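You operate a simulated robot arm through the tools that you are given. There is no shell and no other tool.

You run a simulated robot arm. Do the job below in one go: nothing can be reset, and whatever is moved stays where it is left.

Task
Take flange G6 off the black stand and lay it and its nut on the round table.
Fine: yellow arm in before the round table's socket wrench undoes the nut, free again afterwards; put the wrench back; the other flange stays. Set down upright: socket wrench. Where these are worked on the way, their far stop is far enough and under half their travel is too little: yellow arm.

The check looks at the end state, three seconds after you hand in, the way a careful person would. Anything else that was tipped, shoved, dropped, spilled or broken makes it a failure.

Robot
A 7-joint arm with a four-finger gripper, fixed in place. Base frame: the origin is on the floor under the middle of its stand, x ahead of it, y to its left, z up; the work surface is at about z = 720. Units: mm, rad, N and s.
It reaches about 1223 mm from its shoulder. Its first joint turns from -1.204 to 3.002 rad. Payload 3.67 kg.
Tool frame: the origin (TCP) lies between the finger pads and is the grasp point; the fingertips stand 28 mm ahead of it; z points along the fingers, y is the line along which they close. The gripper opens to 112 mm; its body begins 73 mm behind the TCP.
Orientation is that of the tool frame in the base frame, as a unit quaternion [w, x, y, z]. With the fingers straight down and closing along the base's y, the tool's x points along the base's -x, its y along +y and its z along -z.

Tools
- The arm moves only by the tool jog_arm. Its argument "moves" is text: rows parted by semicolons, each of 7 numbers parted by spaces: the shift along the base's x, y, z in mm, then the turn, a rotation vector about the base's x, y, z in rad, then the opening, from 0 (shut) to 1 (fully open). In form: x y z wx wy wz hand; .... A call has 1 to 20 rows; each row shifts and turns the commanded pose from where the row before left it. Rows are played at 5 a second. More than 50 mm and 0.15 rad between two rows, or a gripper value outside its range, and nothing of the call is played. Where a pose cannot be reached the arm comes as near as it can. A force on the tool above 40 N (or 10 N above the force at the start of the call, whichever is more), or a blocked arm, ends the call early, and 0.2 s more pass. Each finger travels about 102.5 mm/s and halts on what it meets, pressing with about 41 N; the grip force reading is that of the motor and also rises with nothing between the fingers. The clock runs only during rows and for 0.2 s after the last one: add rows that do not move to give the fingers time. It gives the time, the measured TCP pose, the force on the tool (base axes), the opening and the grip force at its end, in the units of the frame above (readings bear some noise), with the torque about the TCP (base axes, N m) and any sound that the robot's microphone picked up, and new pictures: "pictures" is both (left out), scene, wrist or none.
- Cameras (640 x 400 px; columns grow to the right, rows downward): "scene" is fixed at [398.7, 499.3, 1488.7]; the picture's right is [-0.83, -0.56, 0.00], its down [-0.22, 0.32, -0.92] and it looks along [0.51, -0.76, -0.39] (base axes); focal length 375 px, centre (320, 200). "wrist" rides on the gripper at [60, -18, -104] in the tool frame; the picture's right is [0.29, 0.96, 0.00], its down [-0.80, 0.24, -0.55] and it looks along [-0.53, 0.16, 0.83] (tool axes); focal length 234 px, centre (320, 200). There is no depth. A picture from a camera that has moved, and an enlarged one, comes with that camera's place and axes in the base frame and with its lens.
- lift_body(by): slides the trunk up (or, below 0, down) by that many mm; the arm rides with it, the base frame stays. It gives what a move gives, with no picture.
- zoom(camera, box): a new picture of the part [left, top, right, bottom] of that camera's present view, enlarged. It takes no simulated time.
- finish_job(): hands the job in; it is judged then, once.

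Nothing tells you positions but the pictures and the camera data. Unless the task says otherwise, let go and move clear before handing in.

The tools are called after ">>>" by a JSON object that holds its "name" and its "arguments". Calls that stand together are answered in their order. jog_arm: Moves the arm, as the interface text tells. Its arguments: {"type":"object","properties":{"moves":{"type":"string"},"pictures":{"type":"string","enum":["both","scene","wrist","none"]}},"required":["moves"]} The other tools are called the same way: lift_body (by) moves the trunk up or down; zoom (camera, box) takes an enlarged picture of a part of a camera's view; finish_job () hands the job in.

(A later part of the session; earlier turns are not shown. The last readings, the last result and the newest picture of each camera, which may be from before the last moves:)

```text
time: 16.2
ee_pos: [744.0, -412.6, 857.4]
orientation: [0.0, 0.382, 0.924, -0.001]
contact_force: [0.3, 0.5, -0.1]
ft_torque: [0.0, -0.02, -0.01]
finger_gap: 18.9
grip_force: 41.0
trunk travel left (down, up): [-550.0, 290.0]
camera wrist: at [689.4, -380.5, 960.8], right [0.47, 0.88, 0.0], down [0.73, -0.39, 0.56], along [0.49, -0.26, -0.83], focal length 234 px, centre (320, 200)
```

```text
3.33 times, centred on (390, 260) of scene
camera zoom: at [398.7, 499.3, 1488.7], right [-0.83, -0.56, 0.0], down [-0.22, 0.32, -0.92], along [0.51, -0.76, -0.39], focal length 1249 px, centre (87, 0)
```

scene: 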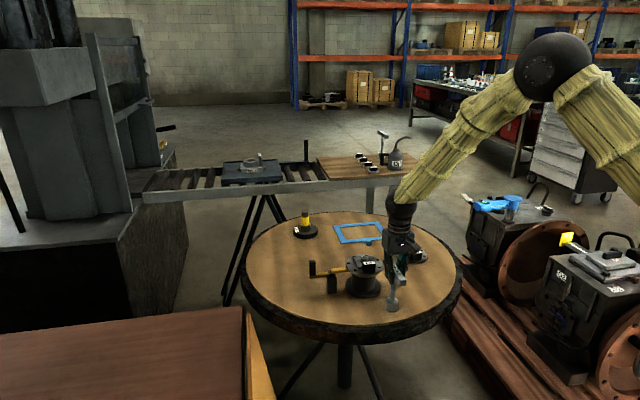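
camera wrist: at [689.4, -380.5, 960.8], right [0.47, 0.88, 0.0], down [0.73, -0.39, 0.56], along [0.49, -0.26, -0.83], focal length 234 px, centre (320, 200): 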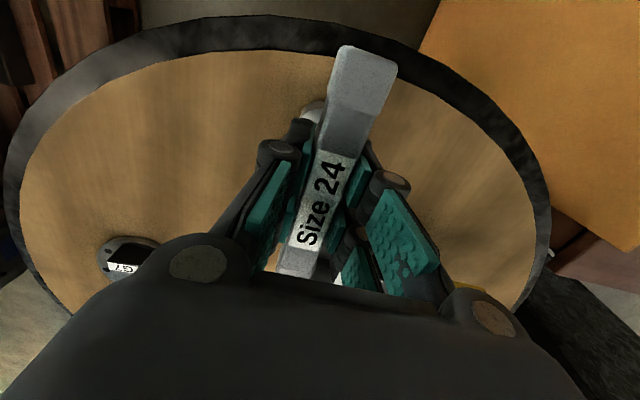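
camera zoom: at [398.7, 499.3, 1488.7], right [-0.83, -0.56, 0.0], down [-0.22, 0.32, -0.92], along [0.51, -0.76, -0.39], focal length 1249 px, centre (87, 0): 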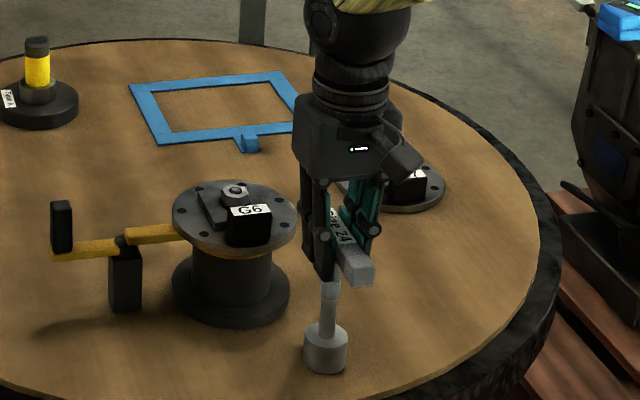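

The bar is held (gap 18.9 mm) with almost no side load. I lift the wrench straight up well clear of the flange.

>>> {"name": "jog_arm", "arguments": {"moves": "0 0 10 0 0 0 0; 0 0 25 0 0 0 0; 0 0 35 0 0 0 0; 0 0 40 0 0 0 0; 0 0 40 0 0 0 0; 0 0 20 0 0 0 0; 0 0 0 0 0 0 0"}}

>>> {"name": "zoom", "arguments": {"camera": "scene", "box": [320, 180, 460, 300]}}

```text
time: 17.8
ee_pos: [743.6, -412.1, 1029.7]
orientation: [0.0, 0.383, 0.924, -0.001]
contact_force: [0.6, 0.1, -3.4]
ft_torque: [-0.01, 0.03, 0.0]
finger_gap: 18.7
grip_force: 40.9
trunk travel left (down, up): [-550.0, 290.0]
camera wrist: at [689.3, -380.9, 1131.6], right [0.47, 0.88, 0.0], down [0.73, -0.39, 0.55], along [0.49, -0.26, -0.83], focal length 234 px, centre (320, 200)
```

scene: 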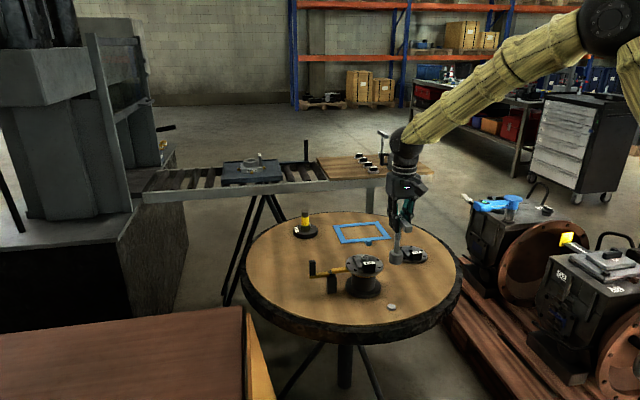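
wrist: 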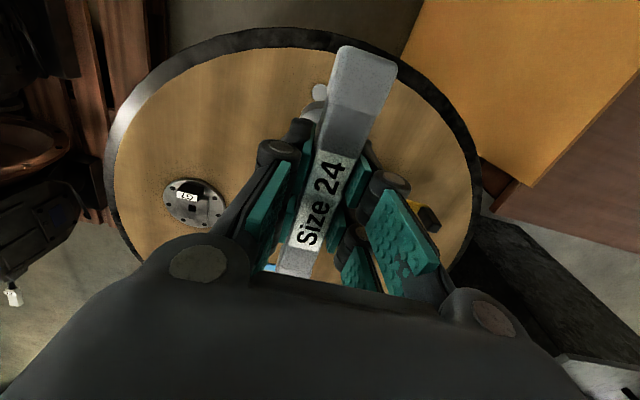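

```text
3.33 times, centred on (390, 240) of scene
camera zoom: at [398.7, 499.3, 1488.7], right [-0.83, -0.56, 0.0], down [-0.22, 0.32, -0.92], along [0.51, -0.76, -0.39], focal length 1249 px, centre (87, 67)
```

zoom: 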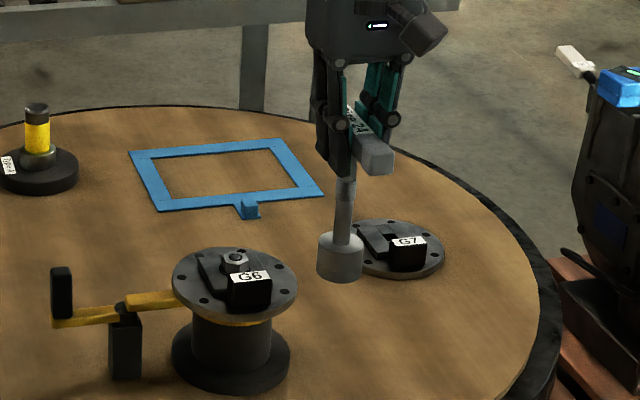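

The wrench came up cleanly; where it stood there is a small grey disc. I'll look at that spot and at the socket more closely.

>>> {"name": "zoom", "arguments": {"camera": "scene", "box": [360, 250, 440, 320]}}

>>> {"name": "zoom", "arguments": {"camera": "wrist", "box": [260, 40, 420, 160]}}

>>> {"name": "zoom", "arguments": {"camera": "scene", "box": [360, 190, 440, 270]}}

```text
5.71 times, centred on (400, 285) of scene
camera zoom: at [398.7, 499.3, 1488.7], right [-0.83, -0.56, 0.0], down [-0.22, 0.32, -0.92], along [0.51, -0.76, -0.39], focal length 2141 px, centre (-137, -286)
```

zoom: 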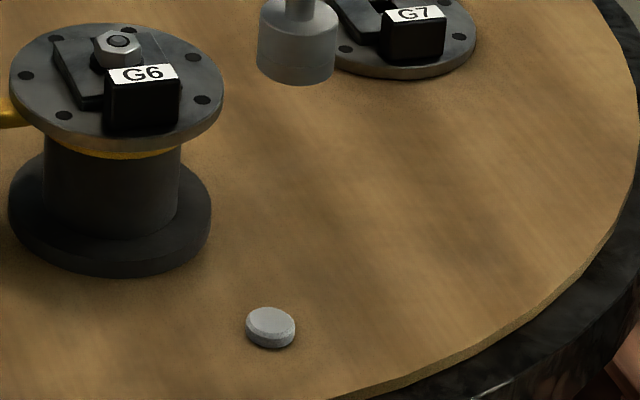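

```text
3.33 times, centred on (340, 100) of wrist
camera zoom: at [689.3, -380.9, 1131.6], right [0.47, 0.88, 0.0], down [0.73, -0.39, 0.55], along [0.49, -0.26, -0.83], focal length 781 px, centre (253, 533)
```

zoom: 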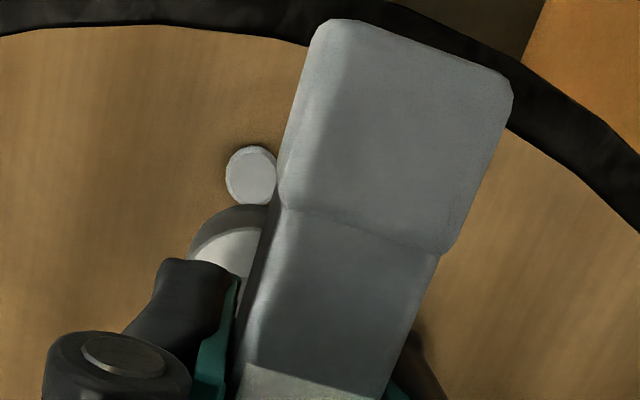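

```text
5.00 times, centred on (400, 230) of scene
camera zoom: at [398.7, 499.3, 1488.7], right [-0.83, -0.56, 0.0], down [-0.22, 0.32, -0.92], along [0.51, -0.76, -0.39], focal length 1873 px, centre (-80, 50)
```

zoom: 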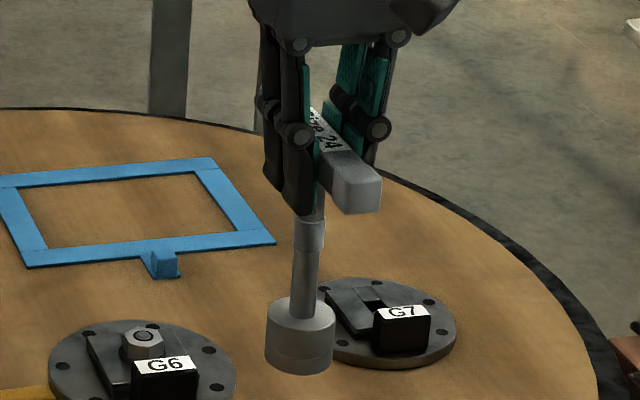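

The disc is a low locating plug at about (745, -411) that the socket stands over, so the wrench goes back onto it later. Now I carry the wrench over the nut, holding it well above the stud.

>>> {"name": "jog_arm", "arguments": {"moves": "30.9 -11.9 0 0 0 0 0; 30.9 -11.9 0 0 0 0 0; 30.9 -11.9 0 0 0 0 0; 30.8 -11.8 0 0 0 0 0; 0 0 -15 0 0 0 0; 0 0 -15 0 0 0 0; 0 0 0 0 0 0 0"}}

>>> {"name": "zoom", "arguments": {"camera": "scene", "box": [320, 200, 420, 300]}}

>>> {"name": "zoom", "arguments": {"camera": "wrist", "box": [220, 60, 380, 180]}}

```text
time: 19.4
ee_pos: [867.0, -458.9, 998.1]
orientation: [0.001, 0.382, 0.924, -0.001]
contact_force: [0.1, 0.5, -3.2]
ft_torque: [0.01, -0.02, -0.02]
finger_gap: 18.8
grip_force: 41.5
trunk travel left (down, up): [-550.0, 290.0]
camera wrist: at [812.7, -428.4, 1101.2], right [0.47, 0.88, 0.0], down [0.73, -0.39, 0.56], along [0.49, -0.26, -0.83], focal length 234 px, centre (320, 200)
```

scene: 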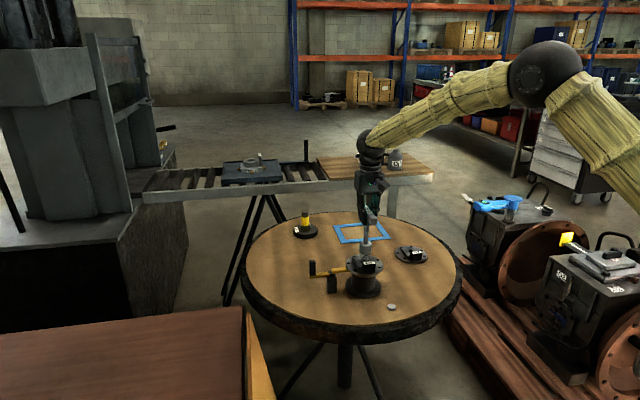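
wrist: 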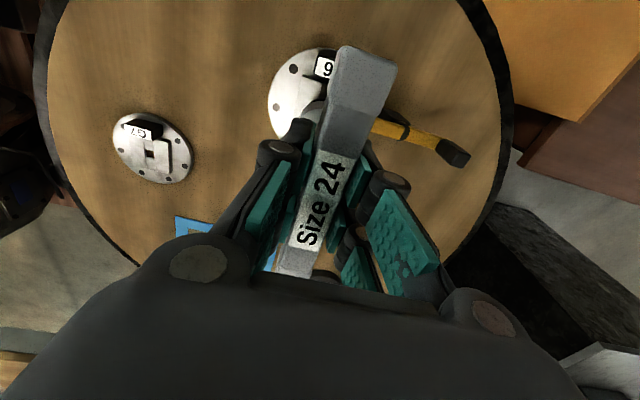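

```text
4.00 times, centred on (370, 250) of scene
camera zoom: at [398.7, 499.3, 1488.7], right [-0.83, -0.56, 0.0], down [-0.22, 0.32, -0.92], along [0.51, -0.76, -0.39], focal length 1498 px, centre (120, 0)
```

zoom: 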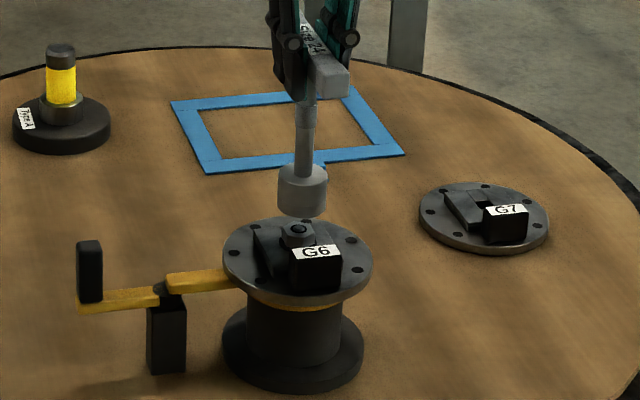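

```text
3.33 times, centred on (300, 120) of wrist
camera zoom: at [812.7, -428.4, 1101.2], right [0.47, 0.88, 0.0], down [0.73, -0.39, 0.56], along [0.49, -0.26, -0.83], focal length 781 px, centre (387, 467)
```

zoom: 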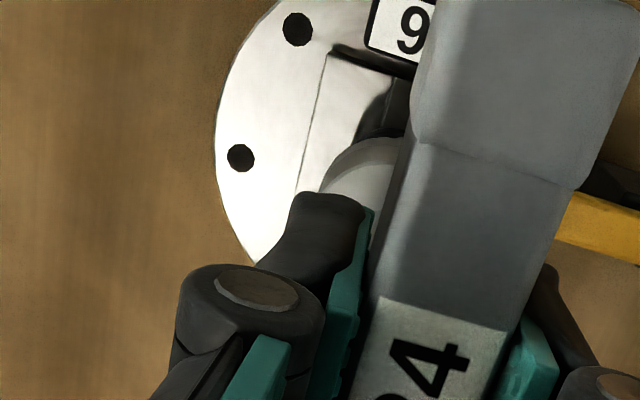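

>>> {"name": "zoom", "arguments": {"camera": "scene", "box": [345, 235, 395, 275]}}

```text
10.00 times, centred on (370, 255) of scene
camera zoom: at [398.7, 499.3, 1488.7], right [-0.83, -0.56, 0.0], down [-0.22, 0.32, -0.92], along [0.51, -0.76, -0.39], focal length 3746 px, centre (-180, -350)
```

zoom: 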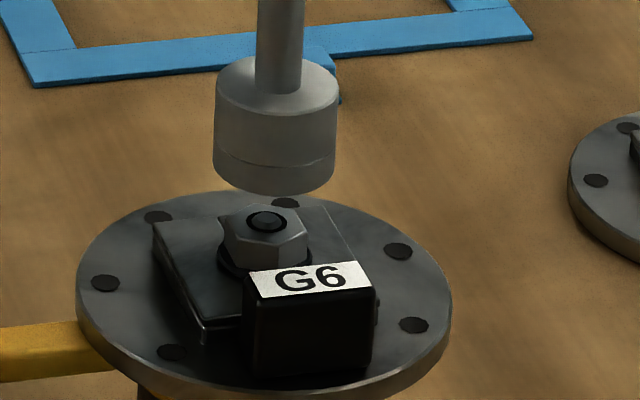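

The socket hangs about 1 mm off the nut axis in this view. I correct that and lower gently, in small steps.

>>> {"name": "jog_arm", "arguments": {"moves": "1.5 -0.2 0 0 0 0 0; 0 0 -8 0 0 0 0; 0 0 -8 0 0 0 0; 0 0 -3 0 0 0 0; 0 0 0 0 0 0 0", "pictures": "scene"}}

>>> {"name": "zoom", "arguments": {"camera": "scene", "box": [345, 235, 395, 275]}}

```text
time: 20.6
ee_pos: [868.8, -459.6, 978.2]
orientation: [0.001, 0.381, 0.924, -0.001]
contact_force: [-0.1, -0.6, -3.2]
ft_torque: [0.04, 0.0, 0.04]
finger_gap: 18.5
grip_force: 40.7
trunk travel left (down, up): [-550.0, 290.0]
```

scene: 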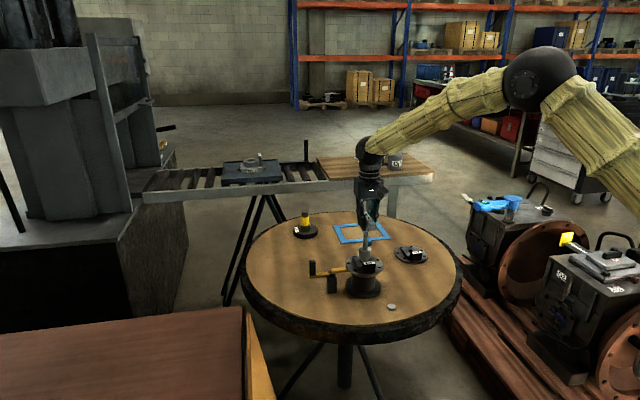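

```text
10.00 times, centred on (370, 255) of scene
camera zoom: at [398.7, 499.3, 1488.7], right [-0.83, -0.56, 0.0], down [-0.22, 0.32, -0.92], along [0.51, -0.76, -0.39], focal length 3746 px, centre (-180, -350)
```

zoom: 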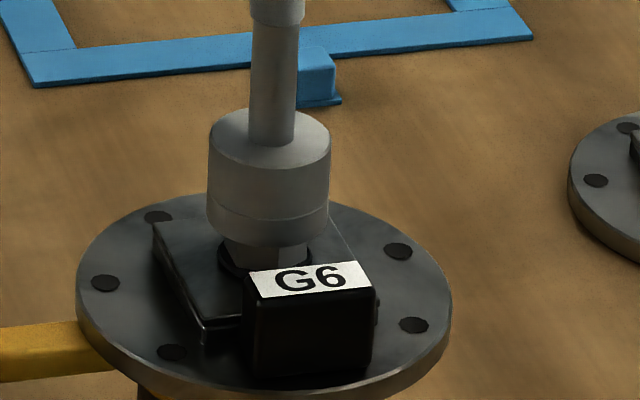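

The socket is right above the nut and aligned in both directions. I lower on in 2 mm steps.

>>> {"name": "jog_arm", "arguments": {"moves": "0 0 -2 0 0 0 0; 0 0 -2 0 0 0 0; 0 0 -2 0 0 0 0; 0 0 -2 0 0 0 0; 0 0 0 0 0 0 0", "pictures": "scene"}}

>>> {"name": "zoom", "arguments": {"camera": "scene", "box": [345, 235, 395, 275]}}

```text
time: 21.8
ee_pos: [868.3, -460.1, 969.8]
orientation: [0.001, 0.381, 0.924, -0.001]
contact_force: [0.9, 1.0, -3.8]
ft_torque: [0.12, -0.06, 0.0]
finger_gap: 18.9
grip_force: 40.5
trunk travel left (down, up): [-550.0, 290.0]
```

scene: 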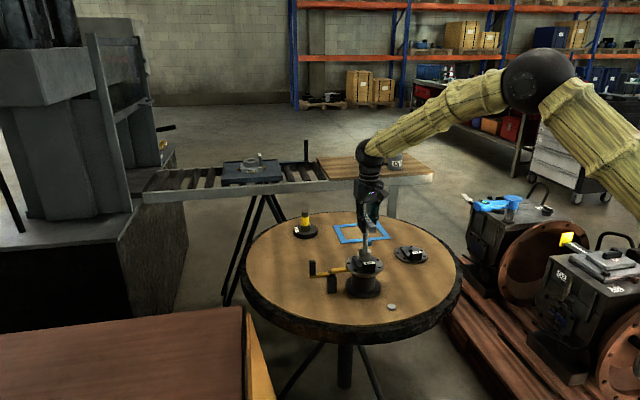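

```text
10.00 times, centred on (370, 255) of scene
camera zoom: at [398.7, 499.3, 1488.7], right [-0.83, -0.56, 0.0], down [-0.22, 0.32, -0.92], along [0.51, -0.76, -0.39], focal length 3746 px, centre (-180, -350)
```

zoom: 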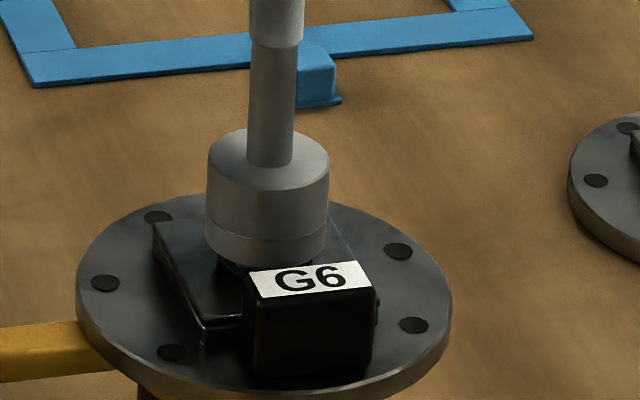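

No resistance yet and the socket's rim is already below the nut's top face, so it is sliding over the nut. Continuing down until it seats.

>>> {"name": "jog_arm", "arguments": {"moves": "0 0 -2 0 0 0 0; 0 0 -2 0 0 0 0; 0 0 -2 0 0 0 0; 0 0 -2 0 0 0 0; 0 0 -2 0 0 0 0; 0 0 0 0 0 0 0", "pictures": "scene"}}

>>> {"name": "zoom", "arguments": {"camera": "scene", "box": [345, 235, 395, 275]}}

```text
time: 23.2
ee_pos: [866.9, -457.3, 966.1]
orientation: [0.004, 0.381, 0.925, -0.001]
contact_force: [0.8, -0.7, 33.7]
ft_torque: [-0.1, -0.13, 0.0]
finger_gap: 18.5
grip_force: 41.3
trunk travel left (down, up): [-550.0, 290.0]
```

scene: 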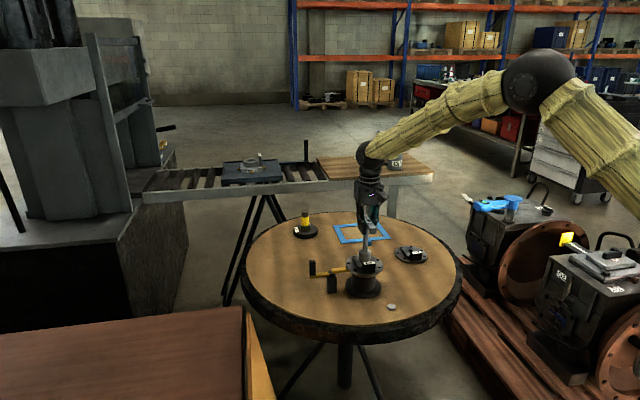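

```text
10.00 times, centred on (370, 255) of scene
camera zoom: at [398.7, 499.3, 1488.7], right [-0.83, -0.56, 0.0], down [-0.22, 0.32, -0.92], along [0.51, -0.76, -0.39], focal length 3746 px, centre (-180, -350)
```

zoom: 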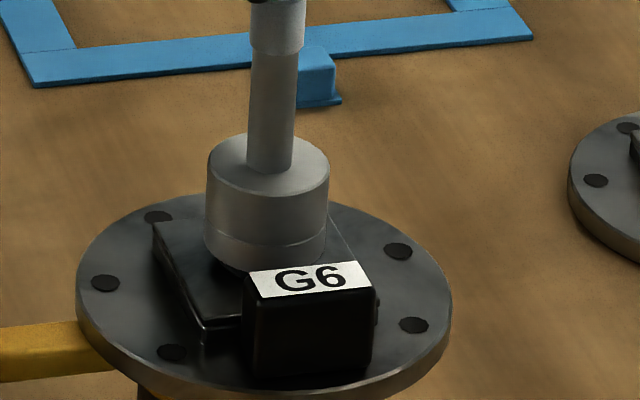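

The socket has seated on the nut (33 N upward at TCP z = 966). I ease off the down-force and start turning counter-clockwise.

>>> {"name": "jog_arm", "arguments": {"moves": "0 0 4 0 0 0 0; 0 0 0 0 0 0.05 0; 0 0 0 0 0 0.05 0; 0 0 0 0 0 0.05 0; 0 0 0 0 0 0.05 0; 0 0 0 0 0 0 0", "pictures": "scene"}}

>>> {"name": "zoom", "arguments": {"camera": "scene", "box": [345, 235, 395, 275]}}

```text
time: 24.6
ee_pos: [867.7, -458.2, 963.7]
orientation: [-0.001, 0.288, 0.958, -0.001]
contact_force: [-7.8, 4.2, 3.3]
ft_torque: [0.63, 1.0, -0.24]
finger_gap: 18.4
grip_force: 41.2
trunk travel left (down, up): [-550.0, 290.0]
```

scene: 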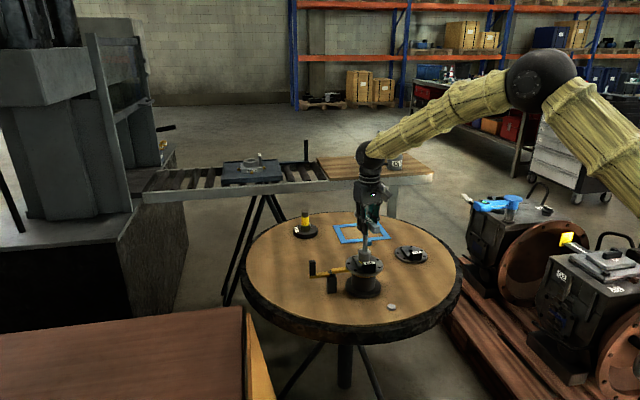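

```text
10.00 times, centred on (370, 255) of scene
camera zoom: at [398.7, 499.3, 1488.7], right [-0.83, -0.56, 0.0], down [-0.22, 0.32, -0.92], along [0.51, -0.76, -0.39], focal length 3746 px, centre (-180, -350)
```

zoom: 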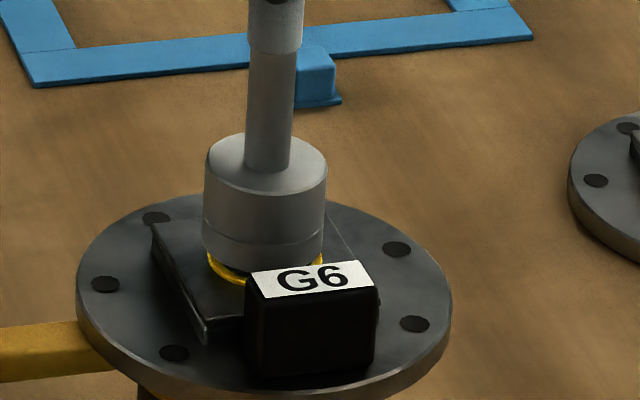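

A yellow ring has shown up under the socket and the flange is held by the yellow arm. I keep turning counter-clockwise and watch torque and sound.

>>> {"name": "jog_arm", "arguments": {"moves": "0 0 0 0 0 0.1 0; 0 0 0 0 0 0.1 0; 0 0 0 0 0 0.1 0; 0 0 0 0 0 0.1 0; 0 0 0 0 0 0 0", "pictures": "both"}}

>>> {"name": "zoom", "arguments": {"camera": "scene", "box": [345, 235, 395, 275]}}

```text
time: 25.8
ee_pos: [868.2, -459.9, 964.8]
orientation: [0.001, 0.091, 0.996, -0.001]
contact_force: [-8.3, 0.9, -1.2]
ft_torque: [0.17, 1.22, -0.09]
finger_gap: 18.9
grip_force: 41.4
trunk travel left (down, up): [-550.0, 290.0]
camera wrist: at [806.2, -465.0, 1068.3], right [-0.11, 0.99, 0.0], down [0.83, 0.09, 0.56], along [0.55, 0.06, -0.83], focal length 234 px, centre (320, 200)
```

scene: 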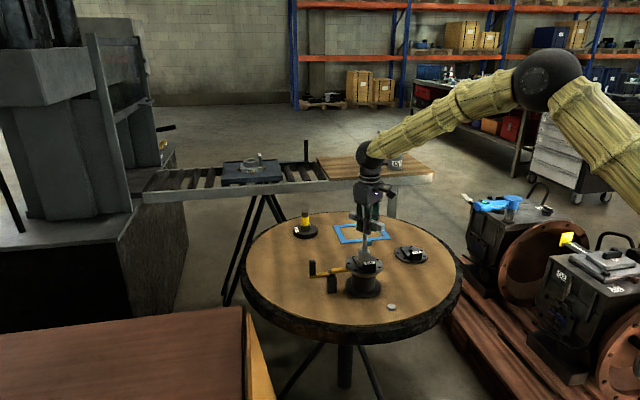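
wrist: 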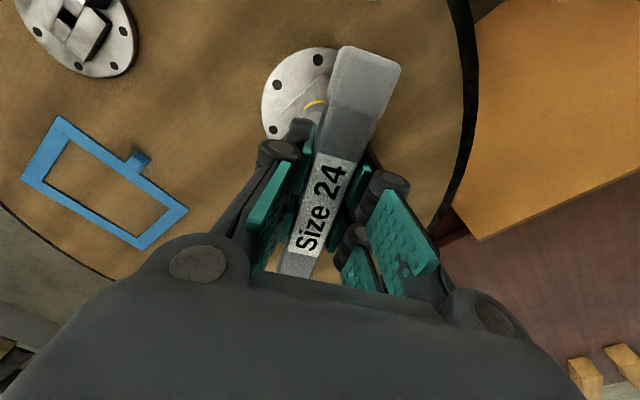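

```text
10.00 times, centred on (370, 255) of scene
camera zoom: at [398.7, 499.3, 1488.7], right [-0.83, -0.56, 0.0], down [-0.22, 0.32, -0.92], along [0.51, -0.76, -0.39], focal length 3746 px, centre (-180, -350)
```

zoom: 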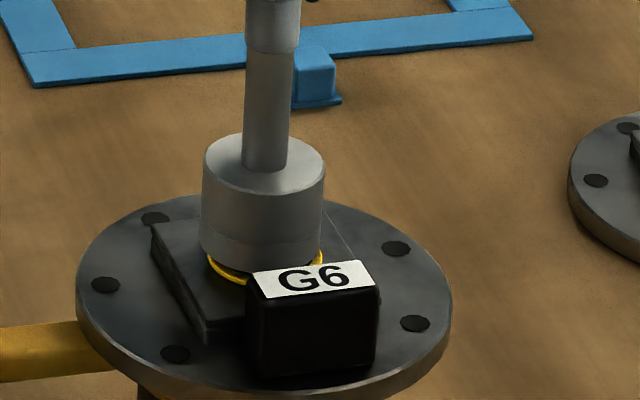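

>>> {"name": "jog_arm", "arguments": {"moves": "-1.5 0 0 0 0 0.1 0; 0 0 0 0 0 0.12 0; 0 0 0 0 0 0.12 0; 0 0 0 0 0 0.12 0; 0 0 0 0 0 0.12 0; 0 0 0 0 0 0.12 0; 0 0 0 0 0 0.12 0; 0 0 0 0 0 0 0", "pictures": "both"}}

>>> {"name": "zoom", "arguments": {"camera": "scene", "box": [345, 235, 395, 275]}}

```text
time: 27.6
ee_pos: [866.4, -459.5, 964.7]
orientation: [0.001, -0.313, 0.95, -0.001]
contact_force: [-0.5, -3.6, -0.1]
ft_torque: [-0.41, 0.01, -0.04]
finger_gap: 18.7
grip_force: 41.2
trunk travel left (down, up): [-550.0, 290.0]
camera wrist: at [829.9, -508.4, 1068.0], right [-0.8, 0.6, 0.0], down [0.5, 0.67, 0.56], along [0.33, 0.44, -0.83], focal length 234 px, centre (320, 200)
```

scene: 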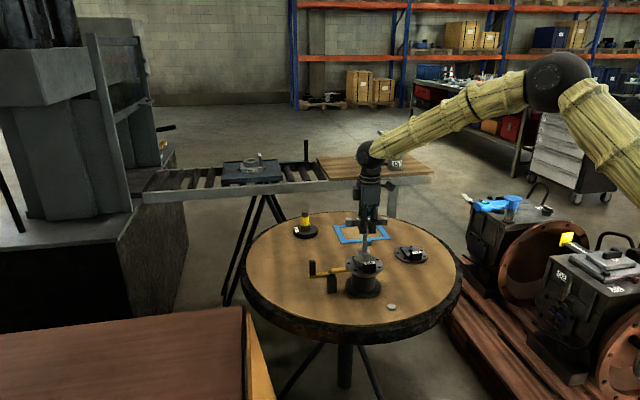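
wrist: 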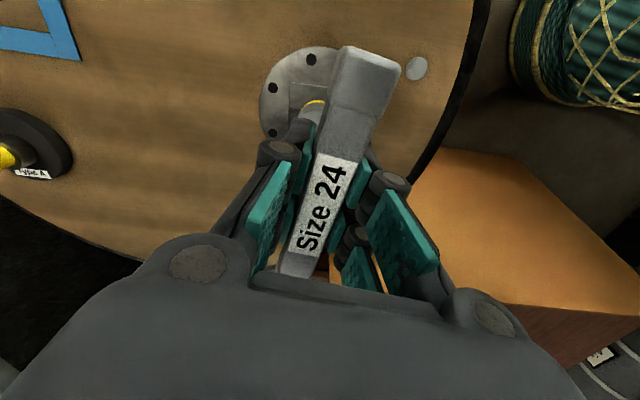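

```text
10.00 times, centred on (370, 255) of scene
camera zoom: at [398.7, 499.3, 1488.7], right [-0.83, -0.56, 0.0], down [-0.22, 0.32, -0.92], along [0.51, -0.76, -0.39], focal length 3746 px, centre (-180, -350)
```

zoom: 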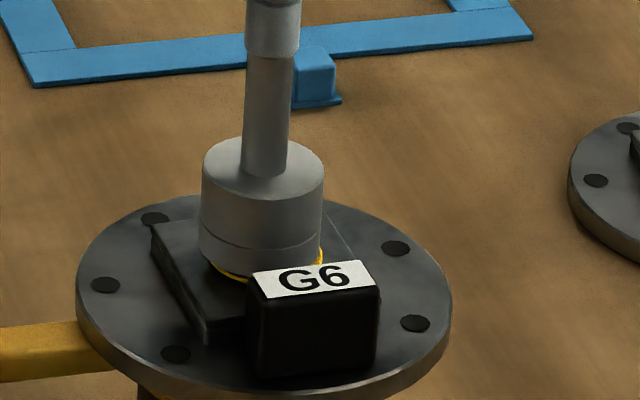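

The turn meets no resistance now (torque near zero after about 80°). I lift the wrench to look at the nut.

>>> {"name": "jog_arm", "arguments": {"moves": "0 0 8 0 0 0 0; 0 0 10 0 0 0 0; 0 0 15 0 0 0 0; 0 0 15 0 0 0 0; 0 0 0 0 0 0 0", "pictures": "both"}}

>>> {"name": "zoom", "arguments": {"camera": "scene", "box": [345, 235, 395, 275]}}

```text
time: 28.8
ee_pos: [866.7, -458.8, 1012.8]
orientation: [0.0, -0.315, 0.949, 0.0]
contact_force: [0.2, 0.3, -4.2]
ft_torque: [0.02, 0.03, 0.03]
finger_gap: 18.9
grip_force: 40.6
trunk travel left (down, up): [-550.0, 290.0]
camera wrist: at [830.4, -508.5, 1115.3], right [-0.8, 0.6, 0.0], down [0.5, 0.67, 0.56], along [0.33, 0.44, -0.83], focal length 234 px, centre (320, 200)
```

scene: 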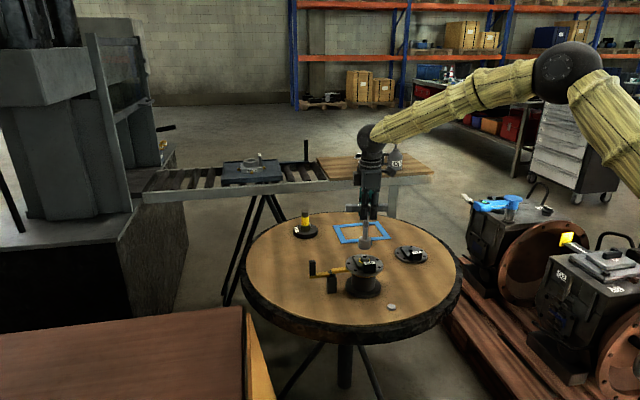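
wrist: 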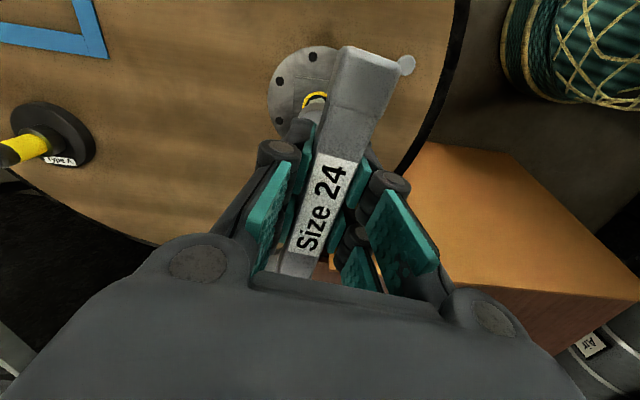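

```text
10.00 times, centred on (370, 255) of scene
camera zoom: at [398.7, 499.3, 1488.7], right [-0.83, -0.56, 0.0], down [-0.22, 0.32, -0.92], along [0.51, -0.76, -0.39], focal length 3746 px, centre (-180, -350)
```

zoom: 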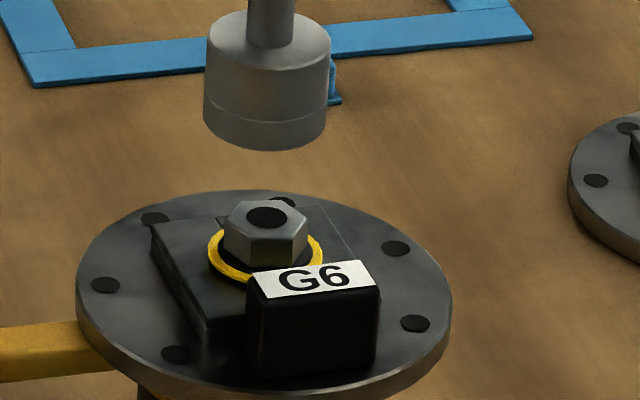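

The nut now shows a clear yellow ring beneath it and its bore reads dark, so it has come loose from the stud. I carry the wrench back over its plug, turning the bar back to its old direction.

>>> {"name": "jog_arm", "arguments": {"moves": "-12.4 4.8 0 0 0 -0.142 0; -12.4 4.8 0 0 0 -0.142 0; -12.4 4.8 0 0 0 -0.142 0; -12.4 4.8 0 0 0 -0.142 0; -12.4 4.8 0 0 0 -0.142 0; -12.4 4.8 0 0 0 -0.142 0; -12.4 4.8 0 0 0 -0.142 0; -12.4 4.8 0 0 0 -0.142 0; -12.4 4.8 0 0 0 -0.142 0; -11.9 4.5 0 0 0 -0.142 0; 0 0 0 0 0 0 0", "pictures": "both"}}

>>> {"name": "zoom", "arguments": {"camera": "scene", "box": [365, 225, 425, 315]}}

>>> {"name": "zoom", "arguments": {"camera": "wrist", "box": [260, 40, 420, 160]}}

```text
time: 31.2
ee_pos: [743.7, -411.7, 1012.9]
orientation: [0.001, 0.382, 0.924, -0.001]
contact_force: [-0.2, -1.2, -3.9]
ft_torque: [0.0, 0.03, 0.02]
finger_gap: 18.4
grip_force: 40.9
trunk travel left (down, up): [-550.0, 290.0]
camera wrist: at [689.2, -380.3, 1115.8], right [0.47, 0.88, 0.0], down [0.73, -0.39, 0.55], along [0.49, -0.26, -0.83], focal length 234 px, centre (320, 200)
```

scene: 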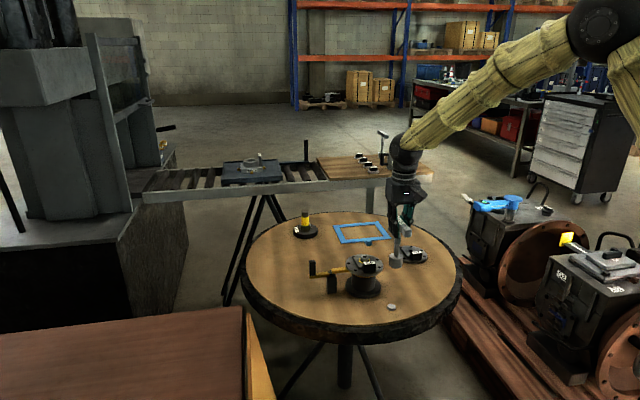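
wrist: 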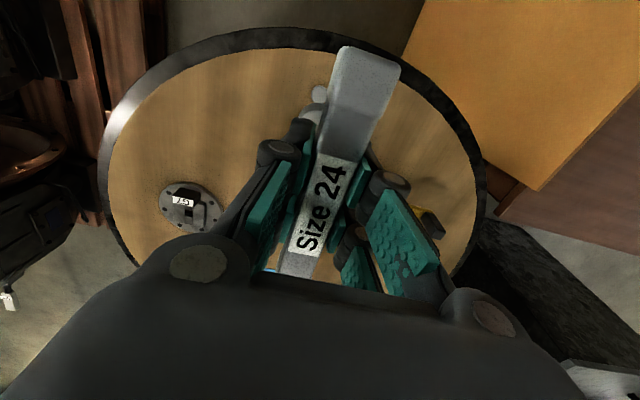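

```text
4.44 times, centred on (395, 270) of scene
camera zoom: at [398.7, 499.3, 1488.7], right [-0.83, -0.56, 0.0], down [-0.22, 0.32, -0.92], along [0.51, -0.76, -0.39], focal length 1665 px, centre (-13, -111)
```

zoom: 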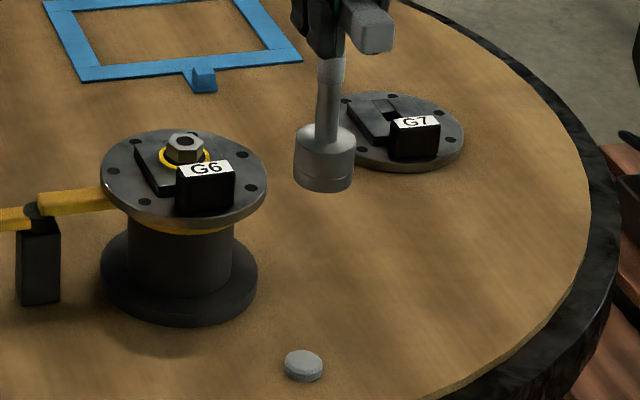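

```text
3.33 times, centred on (340, 100) of wrist
camera zoom: at [689.2, -380.3, 1115.8], right [0.47, 0.88, 0.0], down [0.73, -0.39, 0.55], along [0.49, -0.26, -0.83], focal length 781 px, centre (253, 533)
```

zoom: 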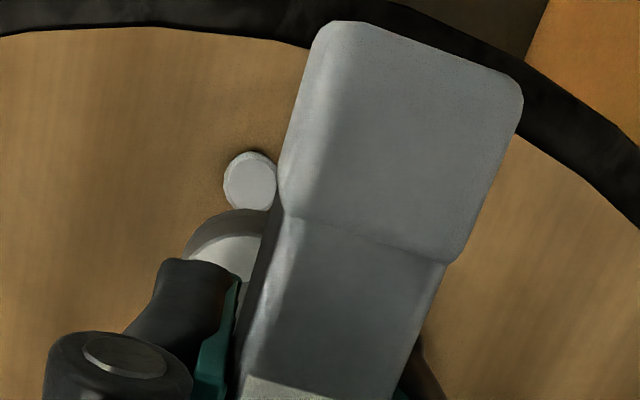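

The wrench slid up a few millimetres in the fingers when it seated. I'll check the socket's alignment over the plug at higher magnification.

>>> {"name": "zoom", "arguments": {"camera": "scene", "box": [375, 240, 415, 272]}}

>>> {"name": "zoom", "arguments": {"camera": "scene", "box": [375, 285, 415, 317]}}

```text
12.50 times, centred on (395, 256) of scene
camera zoom: at [398.7, 499.3, 1488.7], right [-0.83, -0.56, 0.0], down [-0.22, 0.32, -0.92], along [0.51, -0.76, -0.39], focal length 4683 px, centre (-618, -500)
```

zoom: 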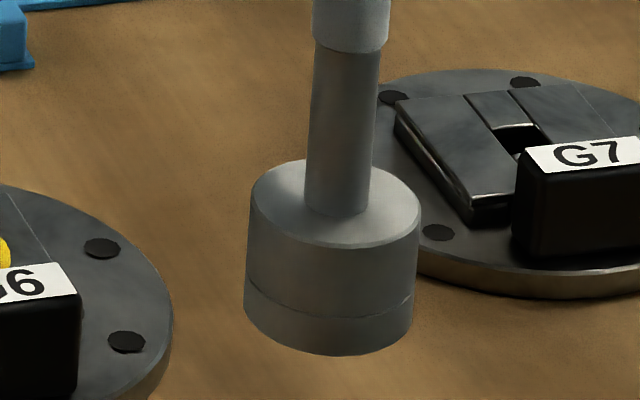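

```text
12.50 times, centred on (395, 301) of scene
camera zoom: at [398.7, 499.3, 1488.7], right [-0.83, -0.56, 0.0], down [-0.22, 0.32, -0.92], along [0.51, -0.76, -0.39], focal length 4683 px, centre (-618, -1062)
```

zoom: 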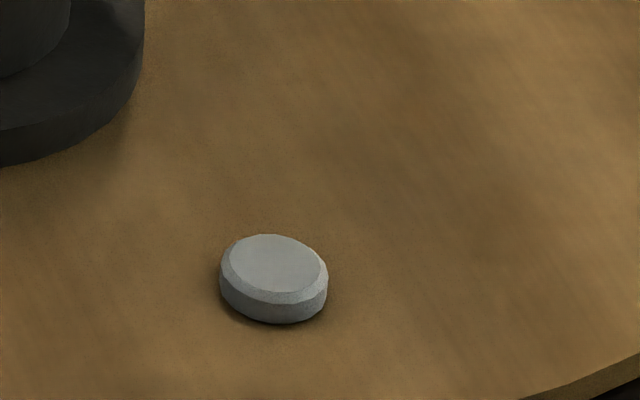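

The socket hangs within about 1 mm of the plug's axis. I nudge by the slip I measured and lower most of the way.

>>> {"name": "jog_arm", "arguments": {"moves": "-0.7 0.8 -30 0 0 0 0; 0 0 -35 0 0 0 0; 0 0 -35 0 0 0 0; 0 0 -25 0 0 0 0; 0 0 -12 0 0 0 0; 0 0 0 0 0 0 0", "pictures": "scene"}}

>>> {"name": "zoom", "arguments": {"camera": "scene", "box": [370, 275, 420, 315]}}

```text
time: 32.6
ee_pos: [742.9, -409.2, 876.0]
orientation: [0.0, 0.382, 0.924, -0.001]
contact_force: [0.9, 0.4, -2.8]
ft_torque: [0.04, 0.01, 0.02]
finger_gap: 18.7
grip_force: 40.9
trunk travel left (down, up): [-550.0, 290.0]
```

scene: 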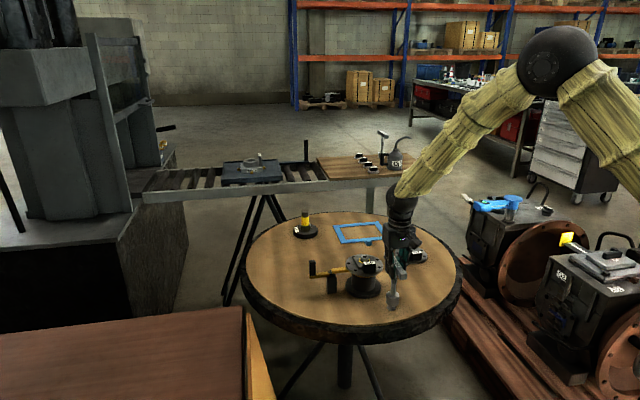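

```text
10.00 times, centred on (395, 295) of scene
camera zoom: at [398.7, 499.3, 1488.7], right [-0.83, -0.56, 0.0], down [-0.22, 0.32, -0.92], along [0.51, -0.76, -0.39], focal length 3746 px, centre (-430, -750)
```

zoom: 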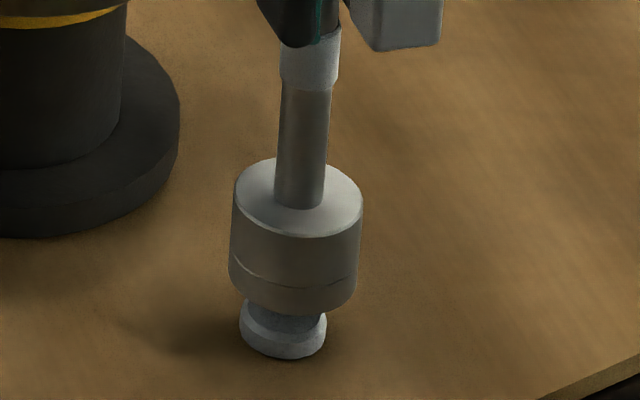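

The socket is about 1.4 mm to the right of the plug in this view; I correct that and lower in small steps until it touches.

>>> {"name": "jog_arm", "arguments": {"moves": "1.1 0.7 0 0 0 0 0; 0 0 -3 0 0 0 0; 0 0 -3 0 0 0 0; 0 0 -3 0 0 0 0; 0 0 -3 0 0 0 0; 0 0 0 0 0 0 0", "pictures": "scene"}}

>>> {"name": "zoom", "arguments": {"camera": "scene", "box": [370, 275, 420, 315]}}

```text
time: 34.0
ee_pos: [744.9, -409.7, 863.9]
orientation: [0.001, 0.381, 0.924, 0.0]
contact_force: [-0.7, 0.4, -3.5]
ft_torque: [0.03, 0.02, 0.0]
finger_gap: 18.9
grip_force: 40.9
trunk travel left (down, up): [-550.0, 290.0]
```

scene: 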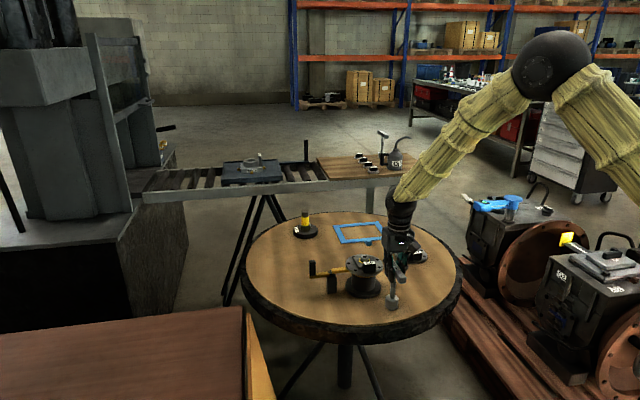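

```text
10.00 times, centred on (395, 295) of scene
camera zoom: at [398.7, 499.3, 1488.7], right [-0.83, -0.56, 0.0], down [-0.22, 0.32, -0.92], along [0.51, -0.76, -0.39], focal length 3746 px, centre (-430, -750)
```

zoom: 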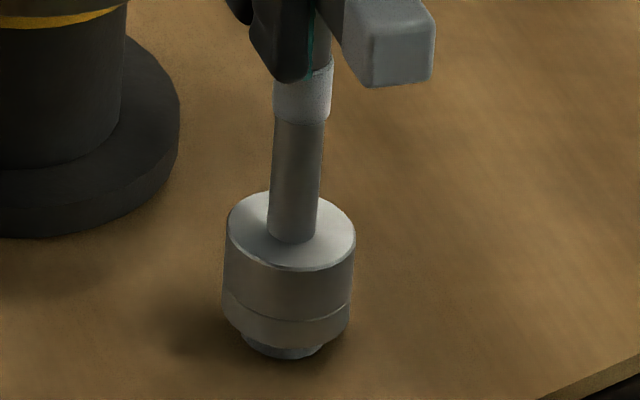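

>>> {"name": "jog_arm", "arguments": {"moves": "0 0 -2 0 0 0 0; 0 0 -2 0 0 0 0; 0 0 -2 0 0 0 0; 0 0 0 0 0 0 0", "pictures": "scene"}}

>>> {"name": "zoom", "arguments": {"camera": "scene", "box": [370, 275, 420, 315]}}

```text
time: 35.0
ee_pos: [744.7, -409.7, 858.1]
orientation: [0.0, 0.382, 0.924, -0.001]
contact_force: [-0.3, 0.0, -2.7]
ft_torque: [0.02, 0.0, -0.02]
finger_gap: 18.6
grip_force: 40.8
trunk travel left (down, up): [-550.0, 290.0]
```

scene: 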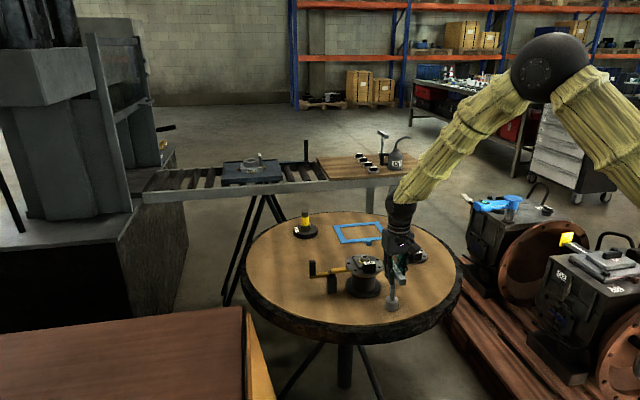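

```text
10.00 times, centred on (395, 295) of scene
camera zoom: at [398.7, 499.3, 1488.7], right [-0.83, -0.56, 0.0], down [-0.22, 0.32, -0.92], along [0.51, -0.76, -0.39], focal length 3746 px, centre (-430, -750)
```

zoom: 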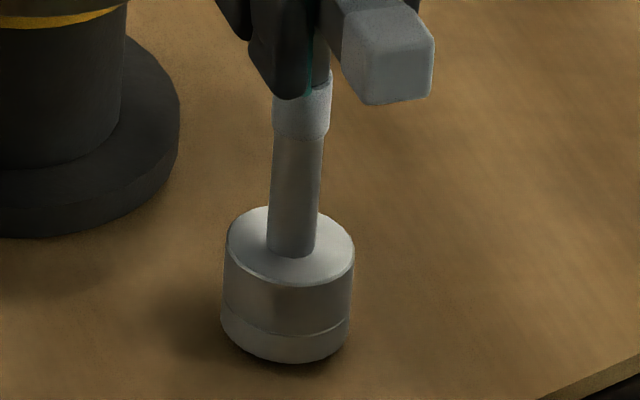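

>>> {"name": "jog_arm", "arguments": {"moves": "0 0 -1.5 0 0 0 0; 0 0 -1.5 0 0 0 0; 0 0 -1 0 0 0 0; 0 0 -1 0 0 0 0; 0 0 0 0 0 0 0", "pictures": "scene"}}

>>> {"name": "zoom", "arguments": {"camera": "scene", "box": [370, 275, 420, 315]}}

```text
time: 36.2
ee_pos: [743.4, -408.6, 853.5]
orientation: [0.002, 0.381, 0.925, -0.001]
contact_force: [-0.2, -0.3, 6.3]
ft_torque: [0.06, 0.0, 0.0]
finger_gap: 18.4
grip_force: 40.7
trunk travel left (down, up): [-550.0, 290.0]
```

scene: 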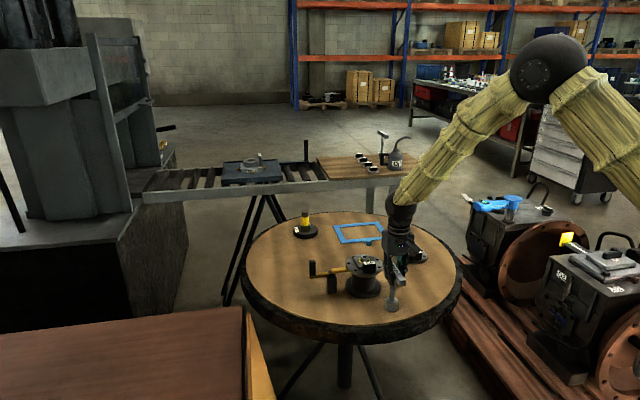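

```text
10.00 times, centred on (395, 295) of scene
camera zoom: at [398.7, 499.3, 1488.7], right [-0.83, -0.56, 0.0], down [-0.22, 0.32, -0.92], along [0.51, -0.76, -0.39], focal length 3746 px, centre (-430, -750)
```

zoom: 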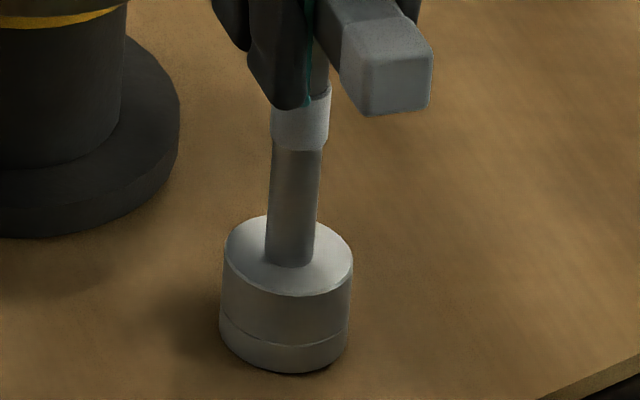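

The socket went over the plug and touches the table (about 9 N, TCP z = 853.5). I ease the load and release the bar.

>>> {"name": "jog_arm", "arguments": {"moves": "0 0 1.2 0 0 0 0; 0 0 0 0 0 0 0.2; 0 0 0 0 0 0 0.4; 0 0 0 0 0 0 0.6; 0 0 0 0 0 0 0.6", "pictures": "both"}}

>>> {"name": "zoom", "arguments": {"camera": "scene", "box": [360, 245, 430, 315]}}

```text
time: 37.4
ee_pos: [744.4, -409.7, 854.1]
orientation: [0.001, 0.382, 0.924, -0.001]
contact_force: [-0.2, 0.0, -0.7]
ft_torque: [0.03, 0.07, 0.01]
finger_gap: 67.3
grip_force: 0.0
trunk travel left (down, up): [-550.0, 290.0]
camera wrist: at [689.4, -378.7, 957.6], right [0.47, 0.88, 0.0], down [0.73, -0.39, 0.56], along [0.49, -0.26, -0.83], focal length 234 px, centre (320, 200)
```

scene: 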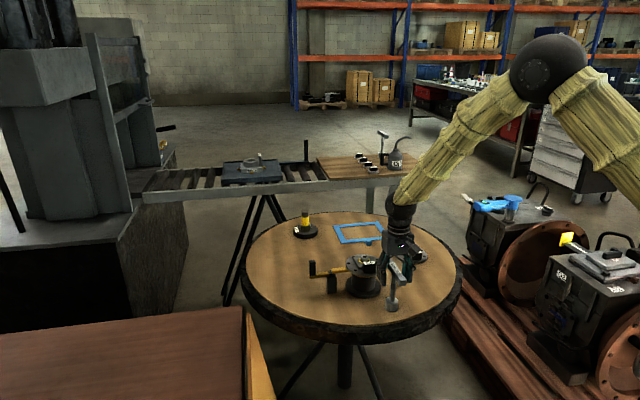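
wrist: 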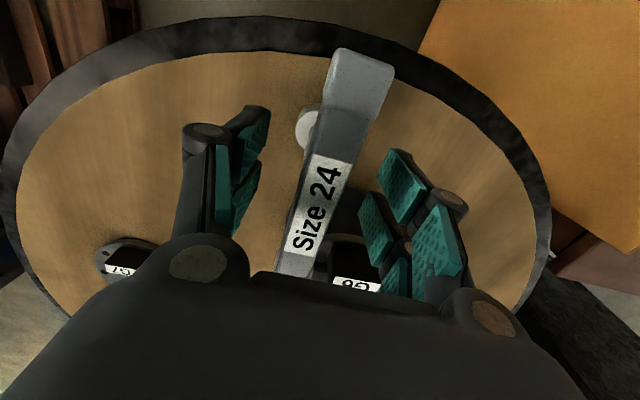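

```text
5.71 times, centred on (395, 280) of scene
camera zoom: at [398.7, 499.3, 1488.7], right [-0.83, -0.56, 0.0], down [-0.22, 0.32, -0.92], along [0.51, -0.76, -0.39], focal length 2141 px, centre (-109, -257)
```

zoom: 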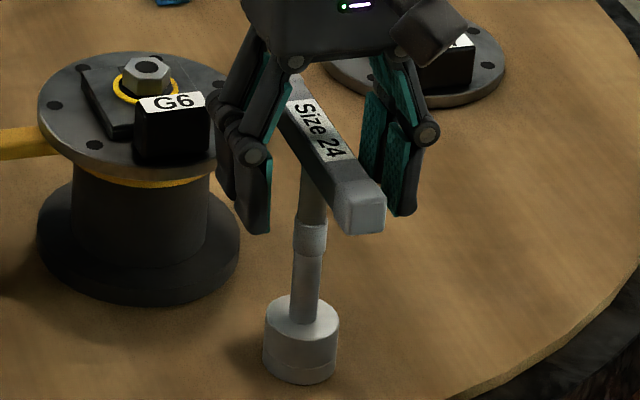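

The wrench stands upright on its own. I rise straight up clear of it.

>>> {"name": "jog_arm", "arguments": {"moves": "0 0 15 0 0 0 0.6; 0 0 25 0 0 0 0.6; 0 0 35 0 0 0 0.6; 0 0 35 0 0 0 0.6; 0 0 0 0 0 0 0.6", "pictures": "both"}}

>>> {"name": "zoom", "arguments": {"camera": "scene", "box": [300, 240, 430, 320]}}

>>> {"name": "zoom", "arguments": {"camera": "wrist", "box": [240, 40, 420, 260]}}

```text
time: 38.6
ee_pos: [743.2, -410.2, 963.3]
orientation: [0.0, 0.382, 0.924, -0.002]
contact_force: [0.7, 0.3, -0.1]
ft_torque: [-0.01, -0.03, 0.0]
finger_gap: 67.2
grip_force: 0.2
trunk travel left (down, up): [-550.0, 290.0]
camera wrist: at [689.3, -379.0, 1066.5], right [0.47, 0.88, 0.0], down [0.73, -0.39, 0.55], along [0.49, -0.26, -0.83], focal length 234 px, centre (320, 200)
```

scene: 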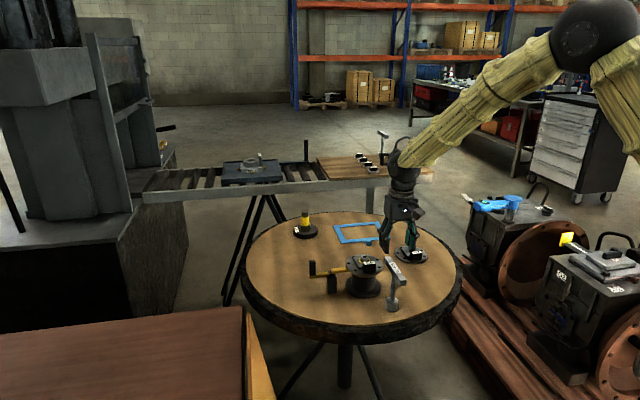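
wrist: 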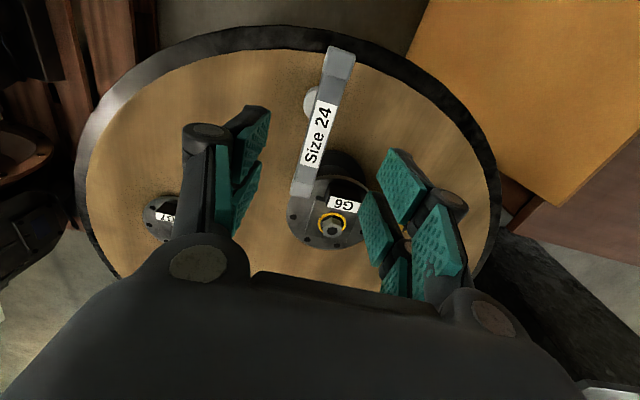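

```text
4.92 times, centred on (365, 280) of scene
camera zoom: at [398.7, 499.3, 1488.7], right [-0.83, -0.56, 0.0], down [-0.22, 0.32, -0.92], along [0.51, -0.76, -0.39], focal length 1844 px, centre (98, -194)
```

zoom: 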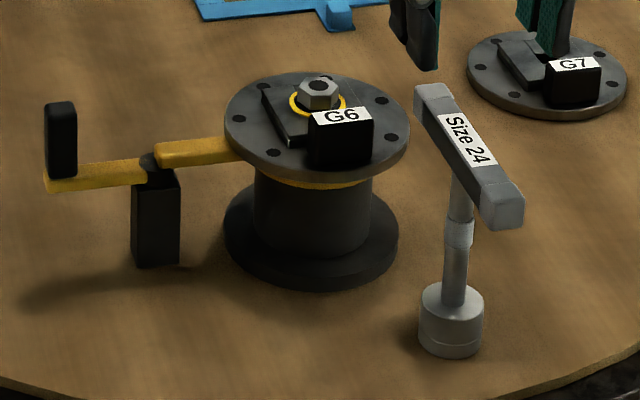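

```text
1.82 times, centred on (330, 150) of wrist
camera zoom: at [689.3, -379.0, 1066.5], right [0.47, 0.88, 0.0], down [0.73, -0.39, 0.55], along [0.49, -0.26, -0.83], focal length 426 px, centre (302, 291)
```

zoom: 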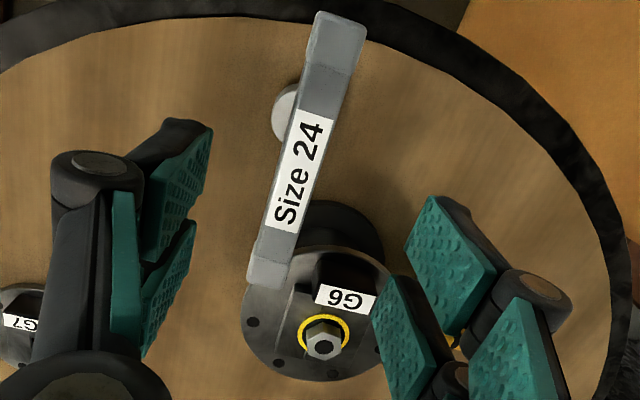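

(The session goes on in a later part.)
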